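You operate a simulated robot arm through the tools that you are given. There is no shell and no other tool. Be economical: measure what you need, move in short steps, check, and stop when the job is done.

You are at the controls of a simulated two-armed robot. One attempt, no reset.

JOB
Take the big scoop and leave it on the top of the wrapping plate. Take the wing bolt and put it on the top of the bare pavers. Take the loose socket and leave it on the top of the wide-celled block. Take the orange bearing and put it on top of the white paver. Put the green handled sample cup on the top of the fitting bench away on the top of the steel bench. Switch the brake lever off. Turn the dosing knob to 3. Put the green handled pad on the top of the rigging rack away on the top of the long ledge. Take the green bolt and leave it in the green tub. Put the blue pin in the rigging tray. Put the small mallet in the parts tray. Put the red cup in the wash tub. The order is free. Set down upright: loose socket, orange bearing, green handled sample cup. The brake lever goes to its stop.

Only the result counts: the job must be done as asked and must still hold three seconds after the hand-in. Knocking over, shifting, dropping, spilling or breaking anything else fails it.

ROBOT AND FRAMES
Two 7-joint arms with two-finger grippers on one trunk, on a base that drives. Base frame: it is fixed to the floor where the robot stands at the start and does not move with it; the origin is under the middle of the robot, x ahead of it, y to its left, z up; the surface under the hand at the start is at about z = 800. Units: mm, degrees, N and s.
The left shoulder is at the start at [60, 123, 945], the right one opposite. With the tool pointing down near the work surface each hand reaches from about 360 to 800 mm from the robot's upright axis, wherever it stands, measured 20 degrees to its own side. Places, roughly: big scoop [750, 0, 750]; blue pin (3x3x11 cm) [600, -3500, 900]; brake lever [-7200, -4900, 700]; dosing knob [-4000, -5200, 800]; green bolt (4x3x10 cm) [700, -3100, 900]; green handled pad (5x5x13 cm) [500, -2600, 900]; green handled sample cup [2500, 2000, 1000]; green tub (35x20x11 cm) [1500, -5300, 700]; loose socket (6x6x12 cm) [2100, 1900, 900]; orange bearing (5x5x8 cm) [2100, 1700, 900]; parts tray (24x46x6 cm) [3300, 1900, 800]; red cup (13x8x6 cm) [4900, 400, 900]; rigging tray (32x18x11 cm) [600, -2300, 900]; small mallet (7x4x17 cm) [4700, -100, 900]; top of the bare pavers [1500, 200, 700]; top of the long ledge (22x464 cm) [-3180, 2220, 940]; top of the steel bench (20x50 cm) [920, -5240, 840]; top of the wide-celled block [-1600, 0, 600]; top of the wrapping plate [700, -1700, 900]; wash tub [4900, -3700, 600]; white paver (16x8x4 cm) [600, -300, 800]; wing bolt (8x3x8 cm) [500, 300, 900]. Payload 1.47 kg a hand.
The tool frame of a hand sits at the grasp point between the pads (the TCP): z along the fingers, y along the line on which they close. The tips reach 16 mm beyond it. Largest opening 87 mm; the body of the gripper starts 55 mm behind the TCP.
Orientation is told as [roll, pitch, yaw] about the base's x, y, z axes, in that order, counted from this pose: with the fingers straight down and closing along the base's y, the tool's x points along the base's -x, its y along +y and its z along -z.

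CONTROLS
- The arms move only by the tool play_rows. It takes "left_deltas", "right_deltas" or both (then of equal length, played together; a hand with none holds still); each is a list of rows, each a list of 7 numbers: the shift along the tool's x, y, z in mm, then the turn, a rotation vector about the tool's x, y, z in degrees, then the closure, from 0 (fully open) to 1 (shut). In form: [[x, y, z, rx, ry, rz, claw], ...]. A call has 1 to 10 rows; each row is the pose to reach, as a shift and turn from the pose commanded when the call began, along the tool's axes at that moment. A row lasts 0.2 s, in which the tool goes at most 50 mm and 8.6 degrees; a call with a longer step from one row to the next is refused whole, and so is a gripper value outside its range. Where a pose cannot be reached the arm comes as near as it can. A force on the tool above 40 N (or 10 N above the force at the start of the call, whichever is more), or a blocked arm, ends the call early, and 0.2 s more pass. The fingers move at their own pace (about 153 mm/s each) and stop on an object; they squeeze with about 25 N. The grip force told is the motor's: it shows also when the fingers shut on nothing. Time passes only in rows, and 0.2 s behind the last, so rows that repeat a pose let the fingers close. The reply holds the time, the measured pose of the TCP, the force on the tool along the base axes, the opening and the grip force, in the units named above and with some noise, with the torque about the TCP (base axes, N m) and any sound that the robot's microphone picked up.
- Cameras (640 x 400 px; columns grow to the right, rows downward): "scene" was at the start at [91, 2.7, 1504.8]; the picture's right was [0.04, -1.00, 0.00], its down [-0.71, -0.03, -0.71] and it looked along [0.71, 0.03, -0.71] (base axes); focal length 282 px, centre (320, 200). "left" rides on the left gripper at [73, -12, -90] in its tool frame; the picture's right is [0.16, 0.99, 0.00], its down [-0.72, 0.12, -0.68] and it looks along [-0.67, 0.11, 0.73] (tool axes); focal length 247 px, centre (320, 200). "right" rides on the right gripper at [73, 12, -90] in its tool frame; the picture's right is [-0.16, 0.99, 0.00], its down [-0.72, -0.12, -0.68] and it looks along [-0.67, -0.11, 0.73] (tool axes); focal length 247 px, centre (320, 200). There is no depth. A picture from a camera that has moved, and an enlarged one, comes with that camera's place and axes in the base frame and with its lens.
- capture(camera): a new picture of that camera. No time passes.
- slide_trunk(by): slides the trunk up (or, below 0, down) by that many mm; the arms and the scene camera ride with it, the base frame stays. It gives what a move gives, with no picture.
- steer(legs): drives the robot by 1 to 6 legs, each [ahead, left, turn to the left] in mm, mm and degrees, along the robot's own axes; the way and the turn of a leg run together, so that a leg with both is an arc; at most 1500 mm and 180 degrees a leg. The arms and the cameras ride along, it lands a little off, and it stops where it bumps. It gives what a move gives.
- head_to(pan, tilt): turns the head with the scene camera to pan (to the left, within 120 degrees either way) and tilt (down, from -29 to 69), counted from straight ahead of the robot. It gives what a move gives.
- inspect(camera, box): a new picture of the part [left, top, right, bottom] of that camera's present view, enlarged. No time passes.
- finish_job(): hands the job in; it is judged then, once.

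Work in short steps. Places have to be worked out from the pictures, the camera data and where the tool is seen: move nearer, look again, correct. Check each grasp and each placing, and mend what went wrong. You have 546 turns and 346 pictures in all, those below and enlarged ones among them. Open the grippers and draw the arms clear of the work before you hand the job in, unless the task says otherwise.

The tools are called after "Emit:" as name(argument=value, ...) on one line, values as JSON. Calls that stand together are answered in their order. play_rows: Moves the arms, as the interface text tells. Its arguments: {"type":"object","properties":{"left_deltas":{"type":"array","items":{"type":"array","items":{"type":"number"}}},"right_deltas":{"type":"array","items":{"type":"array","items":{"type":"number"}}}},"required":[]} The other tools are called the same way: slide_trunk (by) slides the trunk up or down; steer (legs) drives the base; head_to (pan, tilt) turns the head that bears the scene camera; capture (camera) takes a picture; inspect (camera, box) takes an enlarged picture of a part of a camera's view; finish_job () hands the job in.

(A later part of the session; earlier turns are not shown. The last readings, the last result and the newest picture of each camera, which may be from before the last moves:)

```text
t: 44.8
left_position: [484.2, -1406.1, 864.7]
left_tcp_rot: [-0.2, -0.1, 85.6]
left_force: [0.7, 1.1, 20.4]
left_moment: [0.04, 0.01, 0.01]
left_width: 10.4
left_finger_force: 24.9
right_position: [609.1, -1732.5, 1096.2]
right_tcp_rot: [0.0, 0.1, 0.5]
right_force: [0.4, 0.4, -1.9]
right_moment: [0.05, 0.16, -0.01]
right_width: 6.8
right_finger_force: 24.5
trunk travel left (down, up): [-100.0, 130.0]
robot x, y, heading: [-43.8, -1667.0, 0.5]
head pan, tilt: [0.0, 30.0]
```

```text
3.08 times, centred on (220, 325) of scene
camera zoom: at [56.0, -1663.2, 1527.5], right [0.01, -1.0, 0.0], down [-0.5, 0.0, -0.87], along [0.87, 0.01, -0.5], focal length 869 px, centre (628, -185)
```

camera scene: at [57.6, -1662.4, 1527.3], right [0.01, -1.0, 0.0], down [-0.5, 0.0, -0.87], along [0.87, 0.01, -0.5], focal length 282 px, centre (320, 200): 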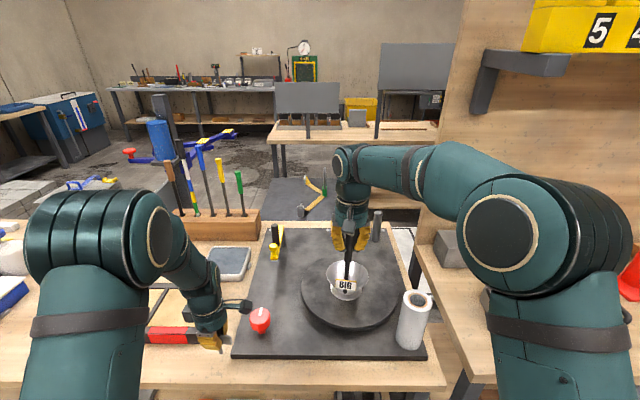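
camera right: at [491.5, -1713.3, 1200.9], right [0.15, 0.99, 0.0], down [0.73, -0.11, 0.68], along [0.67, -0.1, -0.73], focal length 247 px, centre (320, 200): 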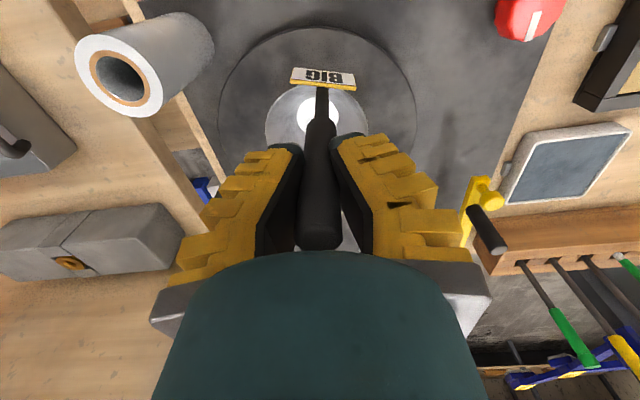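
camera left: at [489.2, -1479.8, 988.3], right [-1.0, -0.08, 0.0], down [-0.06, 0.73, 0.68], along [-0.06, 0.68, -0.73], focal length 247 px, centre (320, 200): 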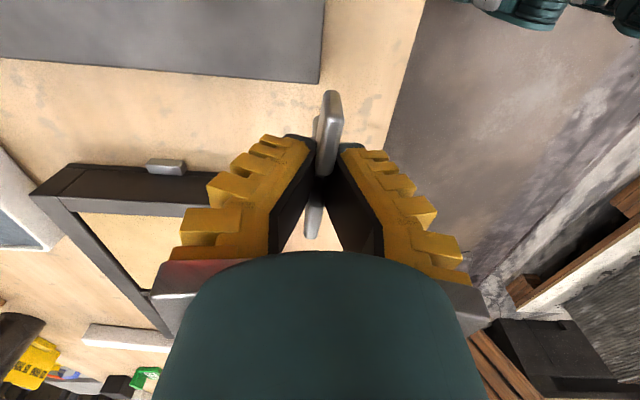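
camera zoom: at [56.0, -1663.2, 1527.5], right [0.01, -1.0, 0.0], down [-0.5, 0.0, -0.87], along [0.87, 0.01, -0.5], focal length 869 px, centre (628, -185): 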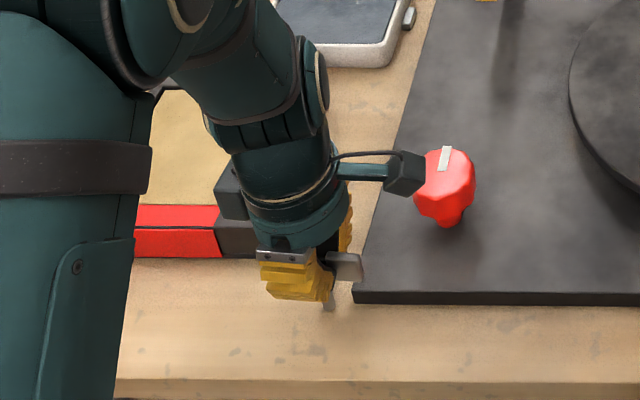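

The bolt touched down (20 N) at TCP ≈865. I unload, open partly, lower so the pads take the shaft beneath the hub, and re-grip.

Emit:
play_rows(left_deltas=[[0, 0, -3, 0, 0, 0, 1], [0, 0, -3, 0, 0, 0, 0.85], [0, 0, -3, 0, 0, 0, 0.6], [0, 0, -3, 0, 0, 0, 0.6]])

Emit:
capture(camera="left")

Emit:
inspect(camera="scene", box=[160, 260, 280, 390])

```text
t: 45.8
left_position: [483.2, -1406.3, 865.7]
left_tcp_rot: [0.0, 0.0, 85.6]
left_force: [0.0, 0.5, -0.4]
left_moment: [0.0, -0.02, -0.02]
left_width: 40.8
left_finger_force: 4.1
right_position: [609.6, -1731.9, 1095.0]
right_tcp_rot: [0.0, 0.0, 0.7]
right_force: [-0.2, 0.2, -2.6]
right_moment: [0.05, 0.12, 0.0]
right_width: 6.3
right_finger_force: 25.7
trunk travel left (down, up): [-100.0, 130.0]
robot x, y, heading: [-45.6, -1666.1, 0.8]
head pan, tilt: [0.0, 30.0]
```

```text
307 pictures are left
camera left: at [489.8, -1479.7, 956.0], right [-1.0, -0.08, 0.0], down [-0.06, 0.73, 0.68], along [-0.06, 0.68, -0.73], focal length 247 px, centre (320, 200)
```

left: 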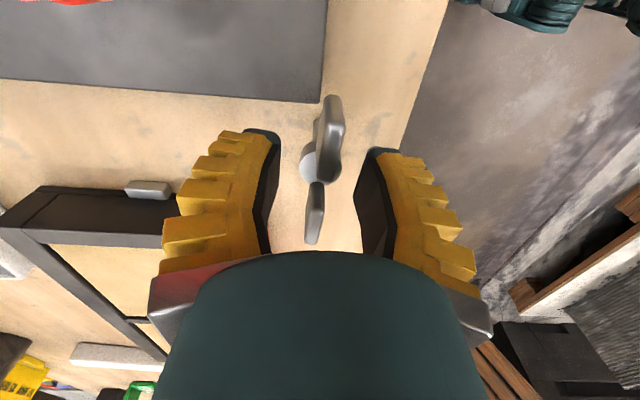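

```text
3.08 times, centred on (220, 325) of scene
camera zoom: at [57.5, -1662.5, 1527.3], right [0.01, -1.0, 0.0], down [-0.5, 0.0, -0.87], along [0.87, 0.01, -0.5], focal length 869 px, centre (628, -185)
```

zoom: 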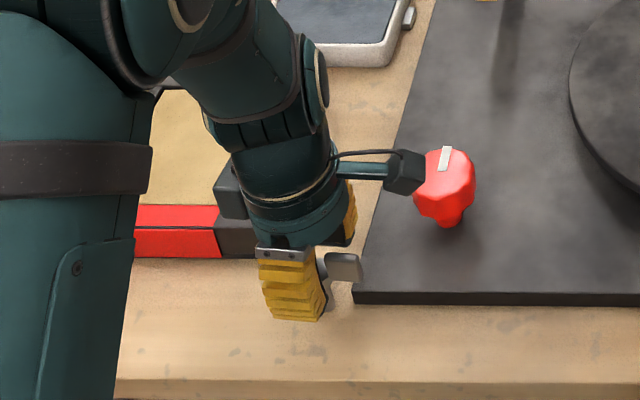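

Lower 33 mm around the shaft and re-close.

Emit:
play_rows(left_deltas=[[0, 0, 12, 0, 0, 0, 0.6], [0, 0, 24, 0, 0, 0, 0.6], [0, 0, 34, 0, 0, 0, 0.6], [0, 0, 34, 0, 0, 0, 0.8], [0, 0, 34, 0, 0, 0, 1], [0, 0, 34, 0, 0, 0, 1]])

Emit:
capture(camera="left")

```text
t: 47.2
left_position: [484.3, -1406.1, 830.2]
left_tcp_rot: [0.0, 0.0, 85.6]
left_force: [0.1, 0.1, 0.5]
left_moment: [0.03, -0.01, 0.01]
left_width: 5.9
left_finger_force: 24.5
right_position: [609.8, -1733.0, 1094.6]
right_tcp_rot: [0.0, 0.0, 0.6]
right_force: [-0.4, -0.7, -2.1]
right_moment: [0.04, 0.11, 0.01]
right_width: 6.4
right_finger_force: 25.3
trunk travel left (down, up): [-100.0, 130.0]
robot x, y, heading: [-43.3, -1660.6, 0.6]
head pan, tilt: [0.0, 30.0]
```

```text
305 pictures are left
camera left: at [490.4, -1479.6, 921.9], right [-1.0, -0.08, 0.0], down [-0.06, 0.73, 0.68], along [-0.06, 0.68, -0.73], focal length 247 px, centre (320, 200)
```

left: 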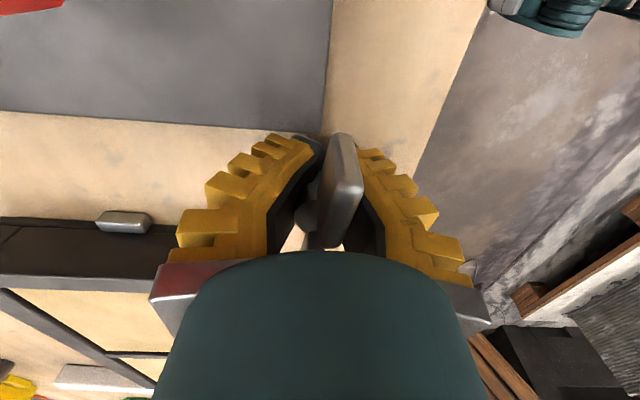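

Now the shaft is held with the hub above the pads. Lift left; lower the scoop further in small steps.

Emit:
play_rows(left_deltas=[[0, 0, -30, 0, 0, 0, 1], [0, 0, -70, 0, 0, 0, 1], [0, 0, -110, 0, 0, 0, 1], [0, 0, -150, 0, 0, 0, 1], [0, 0, -190, 0, 0, 0, 1]], right_deltas=[[0, 0, 3, 0, 0, 0, 1], [0, 0, 6, 0, 0, 0, 1], [0, 0, 9, 0, 0, 0, 1], [0, 0, 12, 0, 0, 0, 1], [0, 0, 15, 0, 0, 0, 1]])

Emit:
capture(camera="left")

Emit:
inspect(camera="scene", box=[280, 220, 410, 350])

```text
t: 48.4
left_position: [483.9, -1404.9, 1022.4]
left_tcp_rot: [-0.1, 0.0, 85.6]
left_force: [-0.5, -0.7, 0.1]
left_moment: [0.01, -0.01, 0.02]
left_width: 6.1
left_finger_force: 24.9
right_position: [610.1, -1732.9, 1080.9]
right_tcp_rot: [0.0, 0.1, 0.5]
right_force: [-0.5, 0.3, -2.9]
right_moment: [0.03, 0.11, -0.03]
right_width: 6.4
right_finger_force: 25.3
trunk travel left (down, up): [-100.0, 130.0]
robot x, y, heading: [-44.7, -1664.1, 0.5]
head pan, tilt: [0.0, 30.0]
```

```text
304 pictures are left
camera left: at [489.5, -1479.0, 1113.1], right [-1.0, -0.08, 0.0], down [-0.06, 0.73, 0.68], along [-0.06, 0.68, -0.73], focal length 247 px, centre (320, 200)
```

left: 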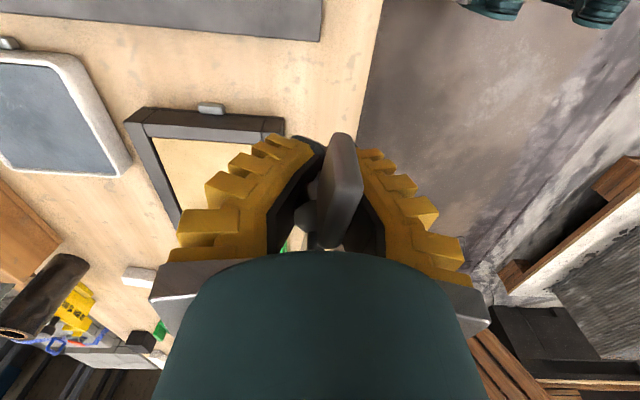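

```text
3.08 times, centred on (345, 285) of scene
camera zoom: at [56.9, -1662.5, 1527.3], right [0.01, -1.0, 0.0], down [-0.5, 0.0, -0.87], along [0.87, 0.01, -0.5], focal length 869 px, centre (243, -62)
```

zoom: 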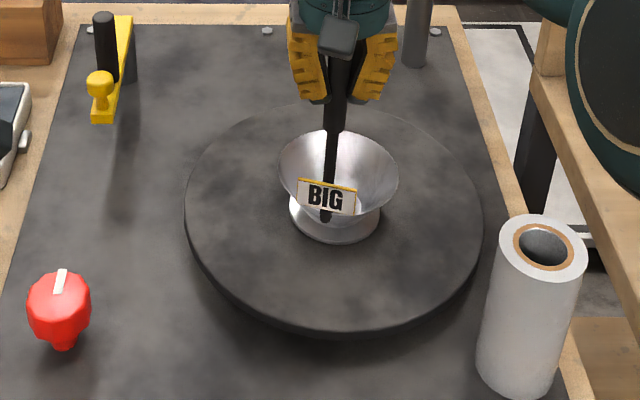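

Keep lowering the scoop.

Emit:
play_rows(right_deltas=[[0, 0, 3, 0, 0, 0, 1], [0, 0, 6, 0, 0, 0, 1], [0, 0, 9, 0, 0, 0, 1], [0, 0, 12, 0, 0, 0, 1]])

```text
t: 49.4
left_position: [482.3, -1405.6, 1023.1]
left_tcp_rot: [-0.1, 0.0, 85.6]
left_force: [-0.1, 0.4, -1.2]
left_moment: [-0.02, 0.0, 0.0]
left_width: 6.1
left_finger_force: 25.0
right_position: [606.9, -1731.2, 1071.9]
right_tcp_rot: [0.0, -0.2, 0.5]
right_force: [-10.5, 3.3, 21.0]
right_moment: [0.07, 0.05, 0.06]
right_width: 12.2
right_finger_force: 25.0
trunk travel left (down, up): [-100.0, 130.0]
robot x, y, heading: [-43.6, -1662.4, 0.7]
head pan, tilt: [0.0, 30.0]
```

The scoop stands on the disc. Unload 2 mm and open.

Emit:
play_rows(right_deltas=[[0, 0, -3, 0, 0, 0, 1], [0, 0, -3, 0, 0, 0, 0.7], [0, 0, -3, 0, 0, 0, 0.3], [0, 0, -3, 0, 0, 0, 0], [0, 0, -3, 0, 0, 0, 0]])

Emit:
capture(camera="right")

```text
t: 50.6
left_position: [484.1, -1405.3, 1022.0]
left_tcp_rot: [0.0, -0.1, 85.6]
left_force: [0.0, -0.7, -0.4]
left_moment: [-0.02, 0.0, -0.02]
left_width: 6.0
left_finger_force: 24.7
right_position: [610.5, -1733.4, 1071.4]
right_tcp_rot: [0.0, 0.0, 0.6]
right_force: [-0.1, -0.2, -0.1]
right_moment: [0.01, 0.03, -0.02]
right_width: 87.2
right_finger_force: 0.0
trunk travel left (down, up): [-100.0, 130.0]
robot x, y, heading: [-39.3, -1659.6, 0.8]
head pan, tilt: [0.0, 30.0]
```

```text
302 pictures are left
camera right: at [536.4, -1723.0, 1161.8], right [0.15, 0.99, 0.0], down [0.73, -0.11, 0.68], along [0.67, -0.1, -0.73], focal length 247 px, centre (320, 200)
```

right: 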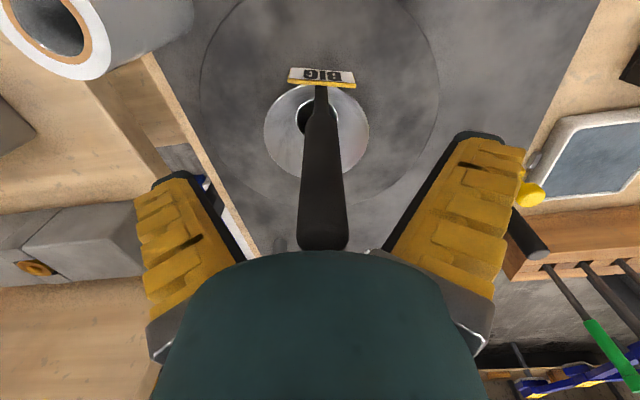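

Released and standing. Raise the right hand straight up, then check.

Emit:
play_rows(right_deltas=[[0, 0, -30, 0, 0, 0, 0], [0, 0, -70, 0, 0, 0, 0], [0, 0, -110, 0, 0, 0, 0], [40, 0, -130, 0, 0, 0, 0], [80, 0, -130, 0, 0, 0, 0]])

Emit:
capture(camera="scene")

```text
t: 51.8
left_position: [483.6, -1405.6, 1021.6]
left_tcp_rot: [0.0, 0.0, 85.6]
left_force: [-0.9, 0.5, 0.0]
left_moment: [0.0, -0.02, 0.0]
left_width: 6.0
left_finger_force: 24.4
right_position: [528.1, -1732.4, 1201.7]
right_tcp_rot: [0.1, 0.0, 0.6]
right_force: [0.1, 1.7, 0.6]
right_moment: [0.02, 0.0, -0.02]
right_width: 87.3
right_finger_force: 0.0
trunk travel left (down, up): [-100.0, 130.0]
robot x, y, heading: [-42.1, -1662.7, 0.8]
head pan, tilt: [0.0, 30.0]
```

```text
301 pictures are left
camera scene: at [56.8, -1662.5, 1527.3], right [0.01, -1.0, 0.0], down [-0.5, 0.0, -0.87], along [0.87, 0.01, -0.5], focal length 282 px, centre (320, 200)
```

scene: 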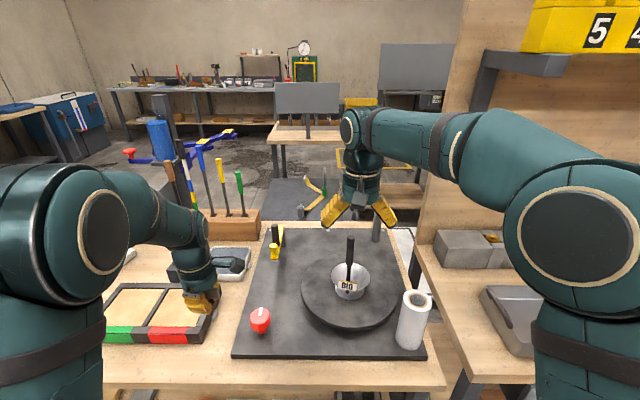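

Scoop stands on the disc. Now drive around the left end of the first table to the pavers: back, left, ahead, turn right.

Emit:
steer(legs=[[-320, 0, 0], [0, 1500, 0], [0, 1020, 0], [1500, 0, 0], [250, 0, 0]])

Emit:
capture(camera="scene")

```text
t: 84.2
left_position: [1890.0, 1151.1, 1021.2]
left_tcp_rot: [0.1, 0.0, 85.9]
left_force: [0.1, -0.1, -0.5]
left_moment: [0.02, 0.06, 0.0]
left_width: 5.9
left_finger_force: 25.3
right_position: [1939.0, 822.8, 1200.9]
right_tcp_rot: [-0.1, 0.1, 1.0]
right_force: [0.4, -0.3, -0.1]
right_moment: [0.02, 0.03, 0.01]
right_width: 87.0
right_finger_force: 0.0
trunk travel left (down, up): [-100.0, 130.0]
robot x, y, heading: [1371.1, 889.8, 0.8]
head pan, tilt: [0.0, 30.0]
```

```text
300 pictures are left
camera scene: at [1466.2, 890.4, 1527.2], right [0.02, -1.0, 0.0], down [-0.5, -0.01, -0.87], along [0.87, 0.01, -0.5], focal length 282 px, centre (320, 200)
```

scene: 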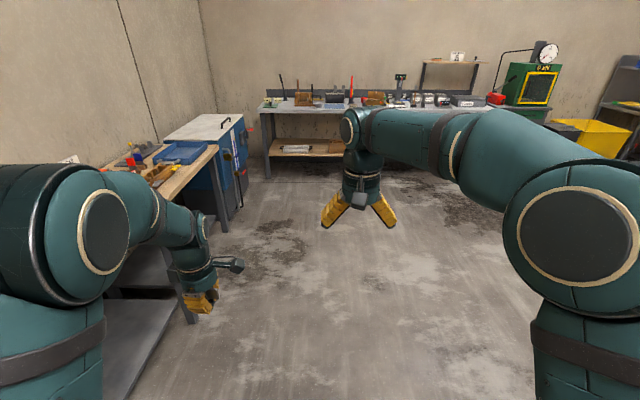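

Turn right 90° to face the pavers, and look.

Emit:
steer(legs=[[0, 0, -90]])

Emit:
head_to(pan=0, tilt=45)

Emit:
capture(camera="scene")

```text
t: 88.4
left_position: [1620.7, 363.0, 1021.4]
left_tcp_rot: [0.0, -0.1, -4.7]
left_force: [-0.7, 0.1, -0.9]
left_moment: [0.0, -0.01, -0.01]
left_width: 6.1
left_finger_force: 25.2
right_position: [1292.3, 317.5, 1202.0]
right_tcp_rot: [0.0, 0.0, -89.7]
right_force: [-0.3, -0.7, 0.3]
right_moment: [0.0, -0.02, -0.03]
right_width: 87.0
right_finger_force: 0.1
trunk travel left (down, up): [-100.0, 130.0]
robot x, y, heading: [1363.8, 890.2, -89.6]
head pan, tilt: [0.0, 30.0]
```

```text
t: 89.2
left_position: [1620.8, 362.0, 1022.4]
left_tcp_rot: [0.0, 0.0, -4.6]
left_force: [-0.7, 0.3, -0.6]
left_moment: [-0.01, 0.0, 0.0]
left_width: 6.0
left_finger_force: 24.9
right_position: [1293.4, 316.6, 1202.0]
right_tcp_rot: [0.0, 0.0, -89.6]
right_force: [0.3, 0.1, 0.2]
right_moment: [-0.02, 0.01, -0.03]
right_width: 86.9
right_finger_force: 0.1
trunk travel left (down, up): [-100.0, 130.0]
robot x, y, heading: [1367.6, 889.4, -89.5]
head pan, tilt: [0.0, 45.0]
```

```text
299 pictures are left
camera scene: at [1365.3, 797.3, 1504.7], right [-1.0, -0.01, 0.0], down [-0.01, 0.71, -0.71], along [0.01, -0.71, -0.71], focal length 282 px, centre (320, 200)
```

scene: 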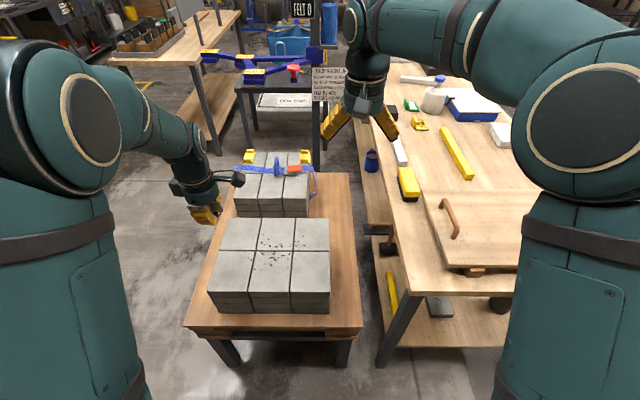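

The stack top spans x 1345–1720, y 90–390 at z≈700. Move the left hand to about [1625,270] and lower to z≈760.

Emit:
play_rows(left_deltas=[[0, -45, 0, 0, 0, 0, 1], [-5, -92, 0, 0, 0, 0, 1], [-5, -92, 50, 0, 0, 0, 1], [-5, -92, 100, 0, 0, 0, 1], [-5, -92, 150, 0, 0, 0, 1], [-5, -92, 200, 0, 0, 0, 1], [-5, -92, 250, 0, 0, 0, 1], [-5, -92, 262, 0, 0, 0, 1]])

Emit:
capture(camera="left")

Emit:
capture(camera="scene")

```text
t: 91.0
left_position: [1619.6, 269.8, 759.7]
left_tcp_rot: [-0.1, 0.0, -4.5]
left_force: [-0.2, -0.6, -1.4]
left_moment: [0.0, 0.01, -0.02]
left_width: 6.1
left_finger_force: 25.4
right_position: [1293.3, 318.0, 1202.9]
right_tcp_rot: [0.1, 0.0, -89.6]
right_force: [-0.5, 0.6, 0.4]
right_moment: [-0.01, -0.02, -0.01]
right_width: 86.8
right_finger_force: 0.0
trunk travel left (down, up): [-100.0, 130.0]
robot x, y, heading: [1365.3, 887.1, -89.5]
head pan, tilt: [0.0, 45.0]
```

```text
298 pictures are left
camera left: at [1545.3, 264.2, 850.3], right [-0.08, 1.0, 0.0], down [0.73, 0.06, 0.68], along [0.68, 0.05, -0.73], focal length 247 px, centre (320, 200)
```

left: 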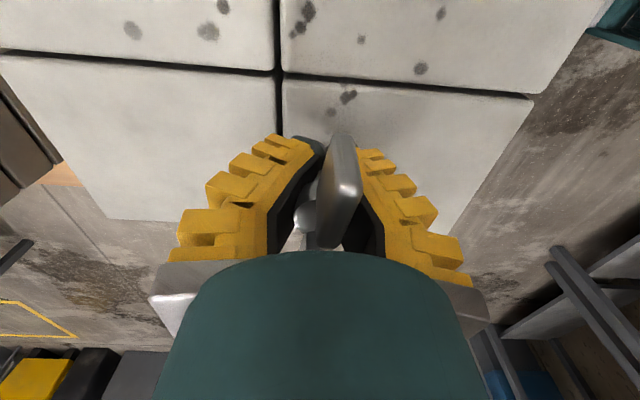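

```text
297 pictures are left
camera scene: at [1365.3, 797.5, 1504.7], right [-1.0, -0.01, 0.0], down [-0.01, 0.71, -0.71], along [0.01, -0.71, -0.71], focal length 282 px, centre (320, 200)
```

scene: 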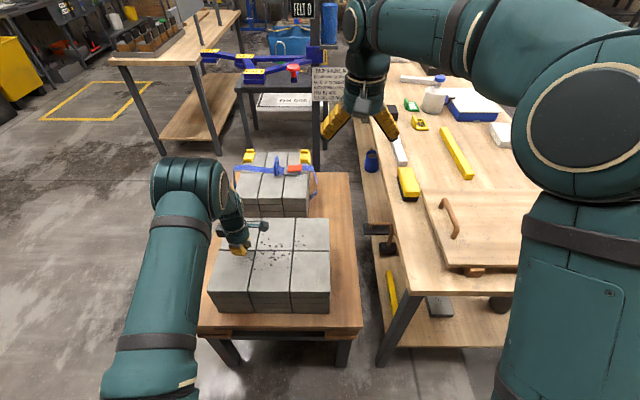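

Under the tool is the middle of a tile, clear of joints. Lower to contact.

Emit:
play_rows(left_deltas=[[0, 0, 8, 0, 0, 0, 1], [0, 0, 16, 0, 0, 0, 1], [0, 0, 22, 0, 0, 0, 1], [0, 0, 26, 0, 0, 0, 1]])

```text
t: 92.0
left_position: [1619.1, 269.5, 735.4]
left_tcp_rot: [-0.1, 0.0, -4.6]
left_force: [0.4, 1.1, 18.5]
left_moment: [0.0, -0.03, 0.04]
left_width: 6.0
left_finger_force: 24.9
right_position: [1293.6, 318.3, 1203.1]
right_tcp_rot: [0.0, 0.0, -89.6]
right_force: [0.4, -0.6, -1.3]
right_moment: [0.06, 0.0, -0.04]
right_width: 86.8
right_finger_force: 0.1
trunk travel left (down, up): [-100.0, 130.0]
robot x, y, heading: [1365.2, 889.4, -89.7]
head pan, tilt: [0.0, 45.0]
```

Contact at 735. Unload and open partly, then rise clear (opening fully only above it).

Emit:
play_rows(left_deltas=[[0, 0, -1, 0, 0, 0, 1], [0, 0, -1, 0, 0, 0, 0.8], [0, 0, -1, 0, 0, 0, 0.5], [0, 0, -1, 0, 0, 0, 0.3], [0, 0, -40, 0, 0, 0, 0.3], [0, 0, -90, 0, 0, 0, 0.2], [0, 0, -130, 0, 0, 0, 0], [0, 0, -170, 0, 0, 0, 0]])

Emit:
capture(camera="left")

```text
t: 93.8
left_position: [1618.1, 271.5, 903.9]
left_tcp_rot: [0.1, 0.0, -4.6]
left_force: [0.0, 0.0, -0.2]
left_moment: [0.01, 0.0, 0.02]
left_width: 87.0
left_finger_force: 0.1
right_position: [1293.1, 318.9, 1202.6]
right_tcp_rot: [0.0, 0.0, -89.5]
right_force: [-0.4, -0.5, 0.5]
right_moment: [-0.02, 0.0, 0.0]
right_width: 87.4
right_finger_force: 0.0
trunk travel left (down, up): [-100.0, 130.0]
robot x, y, heading: [1363.5, 890.2, -89.3]
head pan, tilt: [0.0, 45.0]
```

```text
296 pictures are left
camera left: at [1544.1, 265.3, 995.1], right [-0.08, 1.0, 0.0], down [0.73, 0.06, 0.68], along [0.68, 0.05, -0.73], focal length 247 px, centre (320, 200)
```

left: 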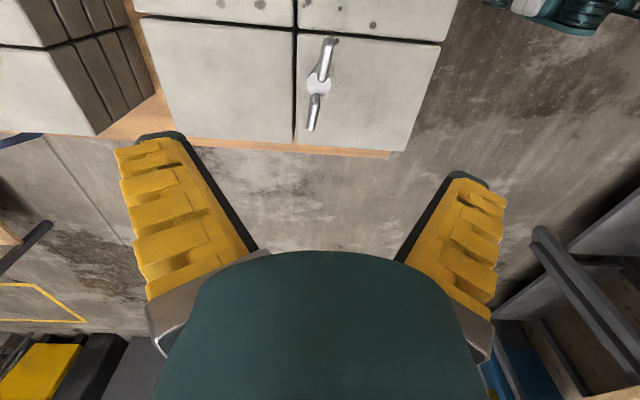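

The wing bolt stands on the tile. Retract the left hand, turn around to the wall bench and shift toward x≈2050.

Emit:
play_rows(left_deltas=[[0, 40, -40, 0, 0, 8.5, 0], [0, 80, -80, 0, 0, 17, 0], [0, 120, -120, 0, 0, 25.5, 0], [0, 130, -150, 0, 0, 34, 0], [0, 130, -150, 0, 0, 42.5, 0], [0, 130, -150, 0, 0, 51, 0], [0, 130, -150, 0, 0, 59.5, 0], [0, 130, -150, 0, 0, 68, 0], [0, 130, -150, 0, 0, 76.5, 0], [0, 130, -150, 0, 0, 85, 0]])

Emit:
steer(legs=[[0, 0, 180], [0, -650, 0]])

Emit:
capture(camera="scene")

```text
refused: row 1 steps farther than a row can; nothing moved
```

```text
t: 100.4
left_position: [1290.1, 1553.5, 907.3]
left_tcp_rot: [-0.9, 0.9, 159.6]
left_force: [0.9, 0.5, -0.3]
left_moment: [-0.02, 0.02, -0.06]
left_width: 87.4
left_finger_force: 0.1
right_position: [1574.6, 1426.6, 1202.1]
right_tcp_rot: [0.0, 0.0, 76.2]
right_force: [-0.2, -0.5, -0.2]
right_moment: [-0.03, -0.04, 0.0]
right_width: 86.9
right_finger_force: 0.0
trunk travel left (down, up): [-100.0, 130.0]
robot x, y, heading: [1362.2, 884.9, 76.3]
head pan, tilt: [0.0, 45.0]
stopped in leg 1: the force on the tool passed its limit at 60 N (the readings are from after the stop); the commanded pose is now the measured one
```

```text
295 pictures are left
camera scene: at [1386.6, 977.3, 1504.7], right [0.97, -0.24, 0.0], down [-0.17, -0.69, -0.71], along [0.17, 0.69, -0.71], focal length 282 px, centre (320, 200)
```

scene: 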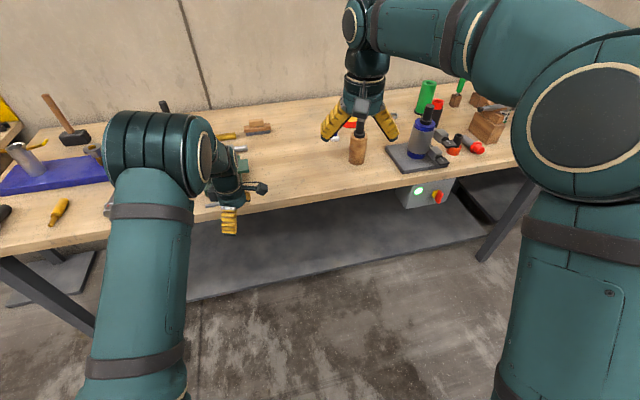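

The arm move was refused and the turn ran anyway, ending with a bump of the left hand. I must see what it touched.

Emit:
capture(camera="left")

Emit:
inspect(camera="scene", box=[90, 80, 330, 240])

```text
294 pictures are left
camera left: at [1361.4, 1538.0, 998.6], right [-0.2, -0.98, -0.01], down [-0.73, 0.14, 0.67], along [-0.65, 0.14, -0.74], focal length 247 px, centre (320, 200)
```

left: 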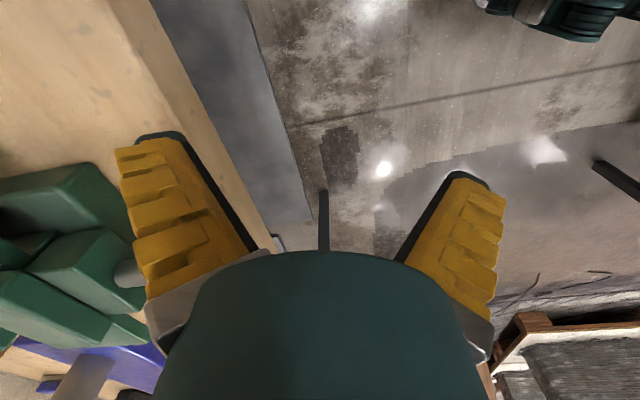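

```text
2.50 times, centred on (210, 160) of scene
camera zoom: at [1386.6, 977.3, 1504.7], right [0.97, -0.24, 0.0], down [-0.17, -0.69, -0.71], along [0.17, 0.69, -0.71], focal length 706 px, centre (595, 300)
```

zoom: 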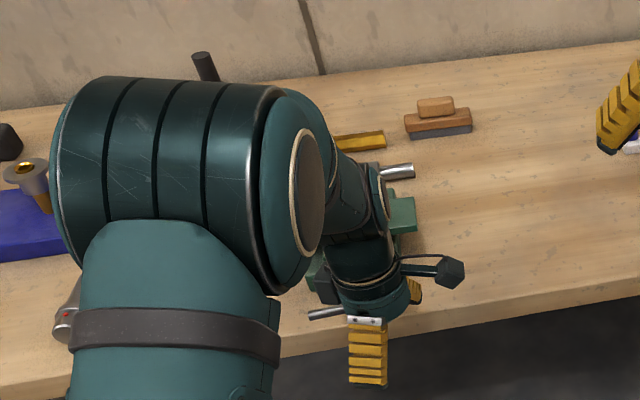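

It met the fixed-looking green vise. Turn back 16° to clear it, then retract.

Emit:
steer(legs=[[0, 0, -16]])

Emit:
capture(camera="scene")

```text
t: 101.7
left_position: [1476.5, 1547.9, 907.3]
left_tcp_rot: [-0.8, 0.8, 143.5]
left_force: [-0.1, 0.7, -0.8]
left_moment: [0.03, 0.06, -0.02]
left_width: 87.2
left_finger_force: 0.1
right_position: [1716.0, 1347.0, 1202.5]
right_tcp_rot: [0.0, 0.0, 60.2]
right_force: [0.7, -0.2, -0.3]
right_moment: [0.03, 0.05, 0.01]
right_width: 86.9
right_finger_force: 0.2
trunk travel left (down, up): [-100.0, 130.0]
robot x, y, heading: [1362.8, 892.1, 60.0]
head pan, tilt: [0.0, 45.0]
```

```text
292 pictures are left
camera scene: at [1410.8, 967.5, 1504.7], right [0.87, -0.5, 0.0], down [-0.35, -0.61, -0.71], along [0.35, 0.61, -0.71], focal length 282 px, centre (320, 200)
```

scene: 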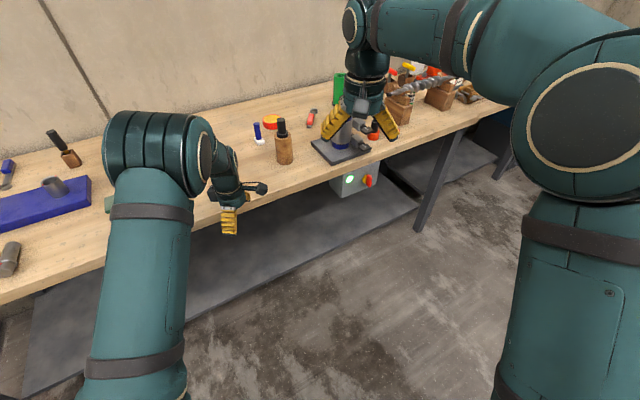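

Back away from the bench, then retract and raise the left hand.

Emit:
steer(legs=[[-200, 0, 0]])

Emit:
play_rows(left_deltas=[[0, 20, -35, 0, 0, 8, 0], [0, 40, -70, 0, 0, 16, 0], [0, 60, -105, 0, 0, 24, 0], [0, 80, -140, 0, 0, 32, 0], [0, 100, -170, 0, 0, 40, 0], [0, 110, -180, 0, 0, 48, 0], [0, 110, -180, 0, 0, 56, 0], [0, 110, -180, 0, 0, 64, 0], [0, 110, -180, 0, 0, 72, 0], [0, 110, -180, 0, 0, 80, 0]])

Emit:
capture(camera="scene")

```text
t: 103.0
left_position: [1407.6, 1452.7, 905.5]
left_tcp_rot: [-0.9, 1.1, 144.1]
left_force: [-0.4, 0.7, -0.5]
left_moment: [-0.08, -0.03, -0.01]
left_width: 87.2
left_finger_force: 0.0
right_position: [1646.9, 1255.1, 1202.2]
right_tcp_rot: [0.0, 0.0, 60.8]
right_force: [-0.9, 0.8, -0.4]
right_moment: [-0.07, 0.0, -0.03]
right_width: 86.8
right_finger_force: 0.1
trunk travel left (down, up): [-100.0, 130.0]
robot x, y, heading: [1299.8, 792.9, 60.8]
head pan, tilt: [0.0, 45.0]
stopped in leg 1: the robot was blocked; the commanded pose is now the measured one
```

```text
t: 105.2
left_position: [1338.6, 1360.4, 1084.6]
left_tcp_rot: [-1.0, -0.7, 63.8]
left_force: [0.1, 0.2, 0.3]
left_moment: [-0.02, -0.02, -0.05]
left_width: 86.9
left_finger_force: 0.1
right_position: [1649.2, 1253.3, 1202.7]
right_tcp_rot: [0.1, -0.1, 60.7]
right_force: [0.4, -1.5, 0.3]
right_moment: [-0.01, 0.0, 0.02]
right_width: 86.9
right_finger_force: 0.0
trunk travel left (down, up): [-100.0, 130.0]
robot x, y, heading: [1304.7, 795.6, 60.6]
head pan, tilt: [0.0, 45.0]
```

```text
291 pictures are left
camera scene: at [1346.9, 870.3, 1504.7], right [0.87, -0.49, 0.0], down [-0.35, -0.62, -0.71], along [0.35, 0.62, -0.71], focal length 282 px, centre (320, 200)
```

scene: 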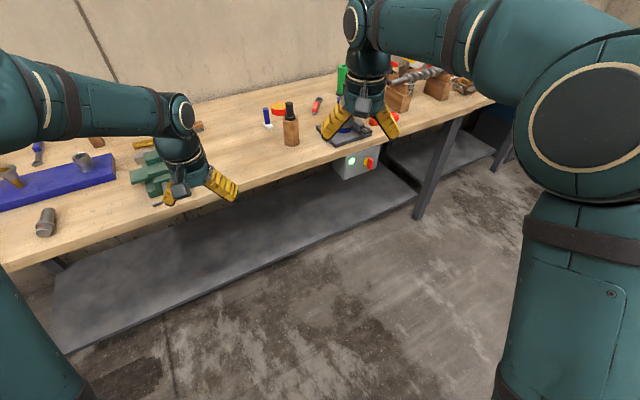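

The base touched the low paver table. Check the wing bolt by looking back there.

Emit:
head_to(pan=-119, tilt=40)

Emit:
capture(camera="scene")

```text
t: 107.2
left_position: [1338.6, 1360.5, 1086.3]
left_tcp_rot: [-1.1, -0.8, 64.0]
left_force: [0.9, 0.1, 0.3]
left_moment: [-0.02, 0.01, 0.0]
left_width: 86.9
left_finger_force: 0.0
right_position: [1649.1, 1253.0, 1203.4]
right_tcp_rot: [0.1, 0.0, 60.6]
right_force: [0.4, 0.3, -0.3]
right_moment: [-0.01, 0.0, -0.05]
right_width: 87.2
right_finger_force: 0.1
trunk travel left (down, up): [-100.0, 130.0]
robot x, y, heading: [1303.0, 790.4, 60.7]
head pan, tilt: [-119.0, 40.0]
```

```text
290 pictures are left
camera scene: at [1352.0, 727.0, 1511.9], right [-0.85, -0.53, 0.0], down [-0.34, 0.55, -0.77], along [0.4, -0.65, -0.64], focal length 282 px, centre (320, 200)
```

scene: 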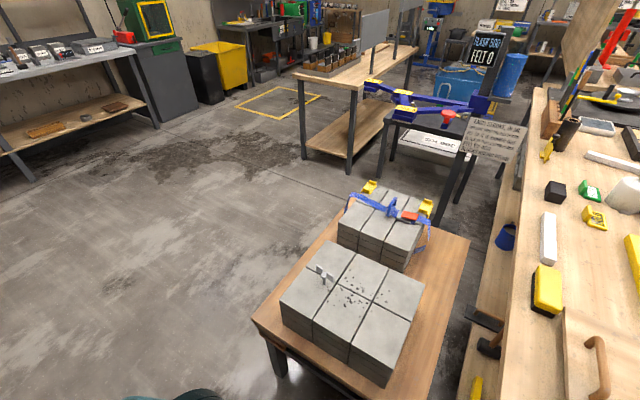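

Wing bolt still stands. Drive: ahead a little, turn to face the wall bench, then slide right to x≈2080.

Emit:
steer(legs=[[110, 0, 0], [0, 0, 29.3], [0, -720, 0]])

Emit:
head_to(pan=0, tilt=35)

Emit:
capture(camera="scene")

```text
t: 116.2
left_position: [1823.2, 1403.3, 1086.0]
left_tcp_rot: [-1.1, -0.7, 93.4]
left_force: [0.1, -0.8, -0.1]
left_moment: [-0.02, -0.03, -0.02]
left_width: 87.1
left_finger_force: 0.0
right_position: [2145.9, 1461.3, 1203.8]
right_tcp_rot: [0.1, -0.2, 90.1]
right_force: [0.0, -0.9, -0.3]
right_moment: [-0.01, 0.02, 0.02]
right_width: 87.0
right_finger_force: 0.1
trunk travel left (down, up): [-100.0, 130.0]
robot x, y, heading: [2073.2, 886.3, 90.3]
head pan, tilt: [-119.0, 40.0]
```

```text
t: 118.1
left_position: [1823.4, 1404.9, 1085.1]
left_tcp_rot: [-1.1, -0.6, 93.4]
left_force: [-0.1, -0.3, 0.6]
left_moment: [0.0, -0.01, 0.01]
left_width: 86.9
left_finger_force: 0.0
right_position: [2146.9, 1460.4, 1203.4]
right_tcp_rot: [0.2, -0.1, 90.2]
right_force: [-0.4, 0.0, 0.2]
right_moment: [0.0, -0.03, 0.0]
right_width: 86.8
right_finger_force: 0.0
trunk travel left (down, up): [-100.0, 130.0]
robot x, y, heading: [2070.7, 887.8, 90.2]
head pan, tilt: [0.0, 35.0]
```

```text
289 pictures are left
camera scene: at [2070.9, 986.8, 1519.5], right [1.0, 0.0, 0.0], down [0.0, -0.57, -0.82], along [0.0, 0.82, -0.57], focal length 282 px, centre (320, 200)
```

scene: 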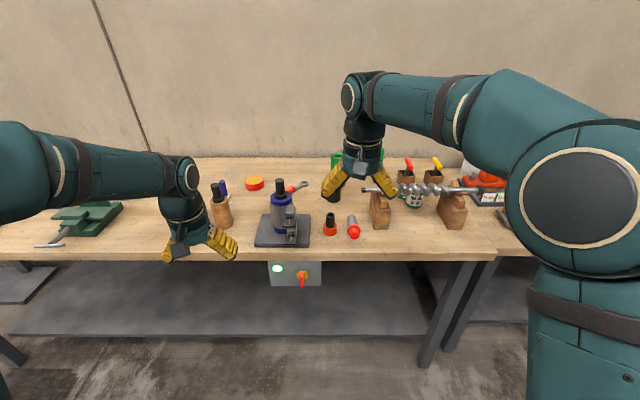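

Enlarge the area with the socket and bearing.

Emit:
inspect(camera="scene", box=[190, 130, 350, 260])

Emit:
inspect(camera="scene", box=[340, 130, 520, 260])

Emit:
capture(camera="right")

```text
3.08 times, centred on (270, 195) of scene
camera zoom: at [2070.9, 986.8, 1519.5], right [1.0, 0.0, 0.0], down [0.0, -0.57, -0.82], along [0.0, 0.82, -0.57], focal length 869 px, centre (474, 215)
```

zoom: 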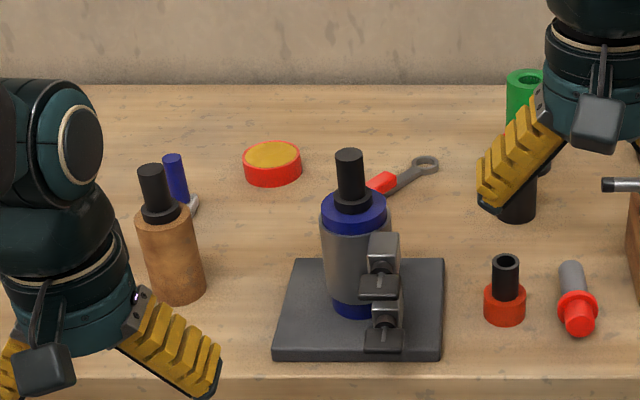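

```text
3.08 times, centred on (430, 195) of scene
camera zoom: at [2070.9, 986.8, 1519.5], right [1.0, 0.0, 0.0], down [0.0, -0.57, -0.82], along [0.0, 0.82, -0.57], focal length 869 px, centre (-18, 215)
```

zoom: 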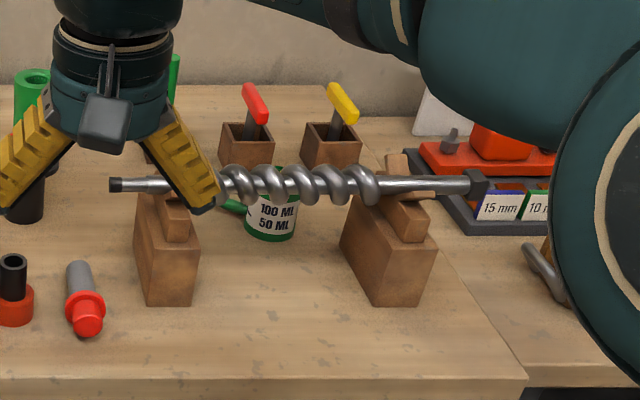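

```text
286 pictures are left
camera right: at [2134.8, 1386.9, 1293.6], right [-0.99, 0.16, 0.0], down [0.12, 0.72, 0.68], along [0.11, 0.67, -0.73], focal length 247 px, centre (320, 200)
```

right: 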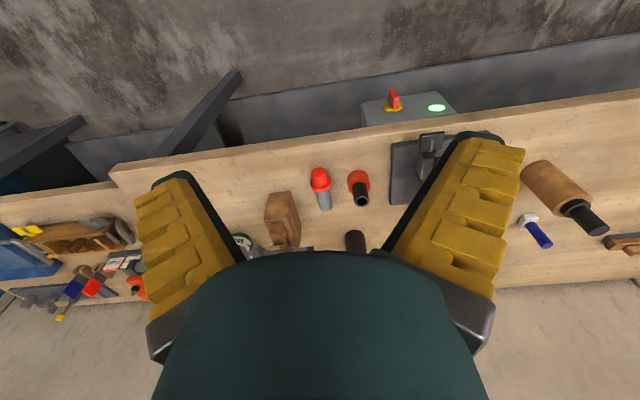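

I draw the right hand back and up to reveal what is behind it.

Emit:
play_rows(right_deltas=[[45, 0, 0, 0, 0, 0, 0], [90, 0, 0, 0, 0, 0, 0], [130, 0, 0, 0, 0, 0, 0], [130, -45, 0, 0, 0, 0, 0], [130, -90, 0, 0, 0, 0, 0], [130, -130, 0, 0, 0, 0, 0]])

Emit:
inspect(camera="scene", box=[280, 120, 470, 260])

Emit:
capture(camera="right")

```text
t: 119.5
left_position: [1824.4, 1402.7, 1086.4]
left_tcp_rot: [-1.0, -0.7, 93.3]
left_force: [0.0, -0.5, 0.2]
left_moment: [0.02, 0.01, -0.04]
left_width: 86.9
left_finger_force: 0.0
right_position: [2279.8, 1331.4, 1202.5]
right_tcp_rot: [0.1, -0.1, 90.1]
right_force: [0.3, 0.6, -0.2]
right_moment: [-0.01, -0.02, 0.02]
right_width: 86.8
right_finger_force: 0.1
trunk travel left (down, up): [-100.0, 130.0]
robot x, y, heading: [2070.6, 886.8, 90.1]
head pan, tilt: [0.0, 35.0]
```

```text
2.86 times, centred on (375, 190) of scene
camera zoom: at [2071.8, 986.9, 1519.5], right [1.0, 0.0, 0.0], down [0.0, -0.57, -0.82], along [0.0, 0.82, -0.57], focal length 807 px, centre (163, 229)
```

zoom: 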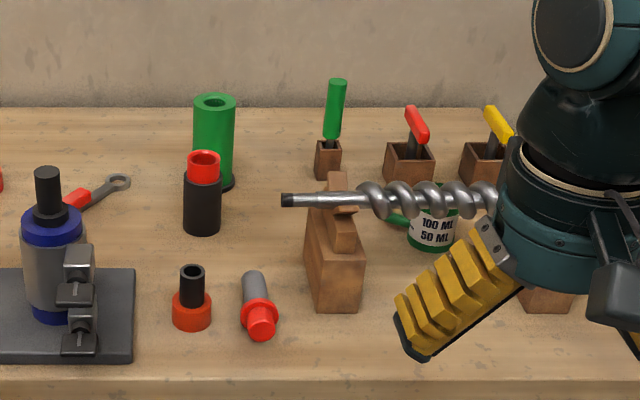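

```text
284 pictures are left
camera right: at [2267.4, 1256.6, 1292.9], right [-0.99, 0.16, 0.0], down [0.12, 0.72, 0.68], along [0.1, 0.67, -0.73], focal length 247 px, centre (320, 200)
```

right: 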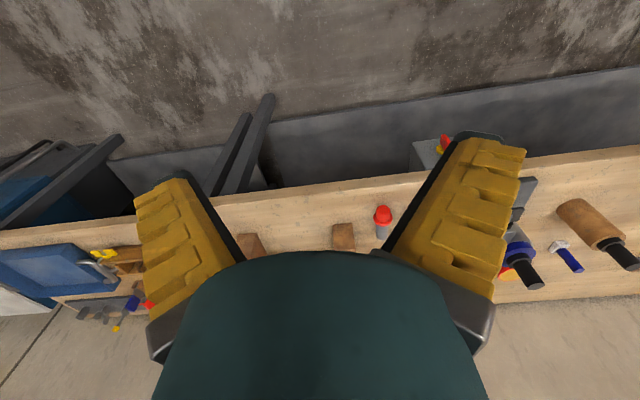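

The black socket with red sleeve (≈55 mm wide, 12 cm tall) at about [2128,1920] matches the loose socket; the orange bearing is at about [2108,1730]. Raise the left hand, drive closer.

Emit:
play_rows(left_deltas=[[0, 0, -40, 0, 0, 0, 0], [0, 0, -80, 0, 0, 0, 0]])

Emit:
steer(legs=[[290, 0, 0]])

Emit:
head_to(pan=0, tilt=45)

Emit:
capture(camera="scene")

```text
t: 120.1
left_position: [1822.1, 1401.3, 1166.1]
left_tcp_rot: [-1.0, -0.7, 93.5]
left_force: [0.3, 0.0, 0.5]
left_moment: [-0.01, 0.0, 0.02]
left_width: 87.1
left_finger_force: 0.2
right_position: [2278.6, 1329.8, 1203.7]
right_tcp_rot: [0.1, -0.2, 90.0]
right_force: [0.5, 0.2, 0.1]
right_moment: [0.02, 0.02, -0.03]
right_width: 87.0
right_finger_force: 0.1
trunk travel left (down, up): [-100.0, 130.0]
robot x, y, heading: [2070.9, 889.6, 90.0]
head pan, tilt: [0.0, 35.0]
```

```text
t: 122.1
left_position: [1821.4, 1691.6, 1165.8]
left_tcp_rot: [-1.0, -0.6, 93.3]
left_force: [-0.3, 0.3, -0.4]
left_moment: [-0.03, 0.0, 0.0]
left_width: 87.0
left_finger_force: 0.1
right_position: [2277.9, 1621.0, 1203.0]
right_tcp_rot: [0.0, 0.0, 90.1]
right_force: [0.7, -0.1, 0.0]
right_moment: [-0.01, 0.01, 0.0]
right_width: 86.9
right_finger_force: 0.0
trunk travel left (down, up): [-100.0, 130.0]
robot x, y, heading: [2068.0, 1178.9, 90.3]
head pan, tilt: [0.0, 35.0]
```

```text
t: 122.9
left_position: [1821.2, 1690.8, 1166.1]
left_tcp_rot: [-1.1, -0.7, 93.4]
left_force: [0.5, -0.3, -0.1]
left_moment: [0.0, -0.01, -0.02]
left_width: 87.1
left_finger_force: 0.0
right_position: [2278.2, 1619.3, 1201.9]
right_tcp_rot: [0.1, -0.1, 90.2]
right_force: [0.8, 0.4, 0.1]
right_moment: [0.02, 0.02, -0.05]
right_width: 86.9
right_finger_force: 0.1
trunk travel left (down, up): [-100.0, 130.0]
robot x, y, heading: [2071.4, 1180.7, 90.0]
head pan, tilt: [0.0, 45.0]
```

```text
283 pictures are left
camera scene: at [2070.3, 1268.6, 1504.7], right [1.0, 0.0, 0.0], down [0.0, -0.71, -0.71], along [0.0, 0.71, -0.71], focal length 282 px, centre (320, 200)
```

scene: 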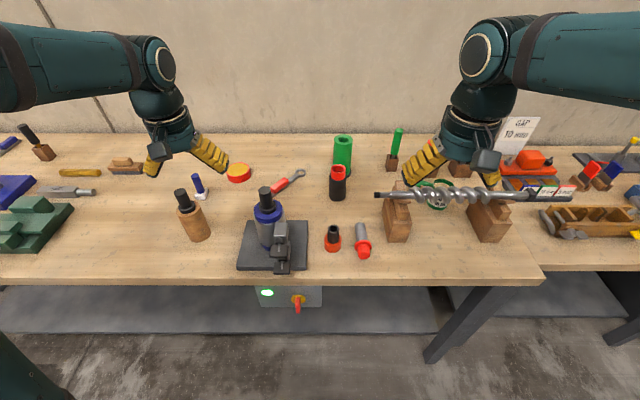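

Bench is at z≈861; socket at about [2126,1928], top ≈978. Move the right hand above it at z≈1090 and look.

Emit:
play_rows(right_deltas=[[-40, 20, 0, 0, 0, 0, 0], [-80, 40, 0, 0, 0, 0, 0], [-120, 60, 0, 0, 0, 0, 0], [-160, 80, 0, 0, 0, 0, 0], [-200, 100, 0, 0, 0, 0, 0], [-240, 120, 0, 0, 0, 0, 0], [-280, 140, 20, 0, 0, 0, 0], [-309, 152, 50, 0, 0, 0, 0], [-309, 152, 95, 0, 0, 0, 0]])

Emit:
capture(camera="right")

Emit:
inspect(camera="scene", box=[260, 110, 440, 260])

```text
t: 124.9
left_position: [1821.9, 1688.5, 1167.3]
left_tcp_rot: [-1.1, -0.8, 93.4]
left_force: [1.4, -0.9, 0.7]
left_moment: [0.02, 0.01, -0.01]
left_width: 86.9
left_finger_force: 0.0
right_position: [2136.9, 1888.6, 1128.1]
right_tcp_rot: [0.1, -0.3, 90.1]
right_force: [0.2, -0.5, 0.3]
right_moment: [0.01, 0.0, -0.03]
right_width: 87.2
right_finger_force: 0.0
right hand out of reach, approached as far as the arm can: row 7, 8, 9
trunk travel left (down, up): [-100.0, 130.0]
robot x, y, heading: [2068.0, 1178.7, 90.0]
head pan, tilt: [0.0, 45.0]
```

```text
282 pictures are left
camera right: at [2125.5, 1814.5, 1218.7], right [-0.99, 0.16, 0.0], down [0.12, 0.72, 0.68], along [0.11, 0.68, -0.73], focal length 247 px, centre (320, 200)
```

right: 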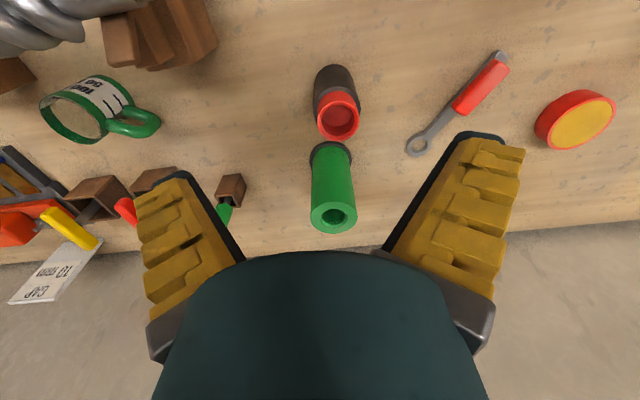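

```text
2.67 times, centred on (350, 185) of scene
camera zoom: at [2071.4, 1266.6, 1504.9], right [1.0, 0.0, 0.0], down [0.0, -0.71, -0.71], along [0.0, 0.71, -0.71], focal length 753 px, centre (240, 240)
```

zoom: 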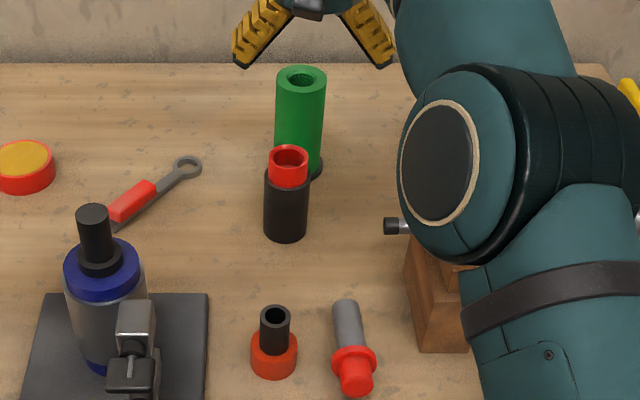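

Green-on-black piece is at y≈2038, so the black/red one at [2125,1925] is right. The hand was short of reach; creep the base 60 mm ahead.

Emit:
steer(legs=[[60, 0, 0]])

```text
t: 125.8
left_position: [1820.4, 1751.5, 1164.9]
left_tcp_rot: [-1.1, -0.6, 93.4]
left_force: [-1.2, -0.1, -0.9]
left_moment: [-0.02, 0.03, -0.03]
left_width: 86.8
left_finger_force: 0.0
right_position: [2134.2, 1951.0, 1125.9]
right_tcp_rot: [0.1, 0.1, 90.1]
right_force: [0.0, -0.1, -0.6]
right_moment: [-0.04, 0.02, -0.01]
right_width: 86.9
right_finger_force: 0.0
trunk travel left (down, up): [-100.0, 130.0]
robot x, y, heading: [2069.8, 1238.4, 90.1]
head pan, tilt: [0.0, 45.0]
```

Null move to see where the command really is.

Emit:
play_rows(right_deltas=[[0, 0, 0, 0, 0, 0, 0]])

```text
t: 126.2
left_position: [1822.0, 1749.3, 1165.5]
left_tcp_rot: [-1.1, -0.7, 93.5]
left_force: [0.8, 0.0, 0.2]
left_moment: [-0.01, -0.01, -0.01]
left_width: 87.0
left_finger_force: 0.2
right_position: [2136.2, 1950.2, 1125.5]
right_tcp_rot: [0.1, -0.1, 90.1]
right_force: [0.1, 0.6, -0.3]
right_moment: [0.0, -0.04, 0.0]
right_width: 87.0
right_finger_force: 0.1
trunk travel left (down, up): [-100.0, 130.0]
robot x, y, heading: [2072.4, 1235.9, 90.2]
head pan, tilt: [0.0, 45.0]
```

Emit:
play_rows(right_deltas=[[24, 11, 20, 0, 0, 0, 0], [24, 11, 45, 0, 0, 0, 0]])

Emit:
capture(camera="right")

```text
t: 126.8
left_position: [1822.7, 1750.6, 1165.3]
left_tcp_rot: [-0.9, -0.6, 93.4]
left_force: [-1.1, 0.1, -0.4]
left_moment: [-0.04, 0.03, -0.02]
left_width: 87.1
left_finger_force: 0.0
right_position: [2124.1, 1926.0, 1081.1]
right_tcp_rot: [0.1, 0.0, 90.1]
right_force: [-0.6, -0.2, 0.4]
right_moment: [-0.06, -0.01, 0.04]
right_width: 87.0
right_finger_force: 0.1
trunk travel left (down, up): [-100.0, 130.0]
robot x, y, heading: [2068.1, 1239.5, 90.3]
head pan, tilt: [0.0, 45.0]
```

```text
280 pictures are left
camera right: at [2112.3, 1852.4, 1171.1], right [-0.99, 0.16, 0.0], down [0.12, 0.72, 0.68], along [0.11, 0.67, -0.73], focal length 247 px, centre (320, 200)
```

right: 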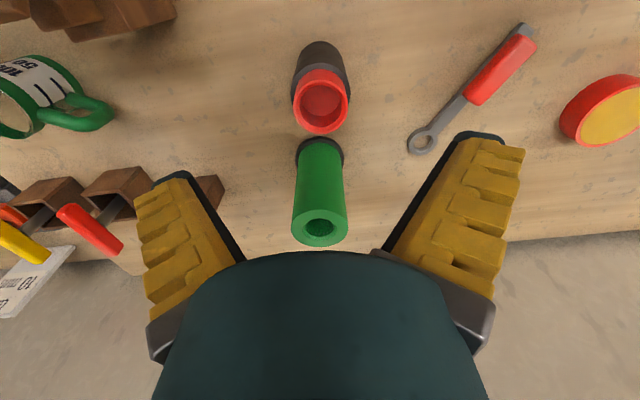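

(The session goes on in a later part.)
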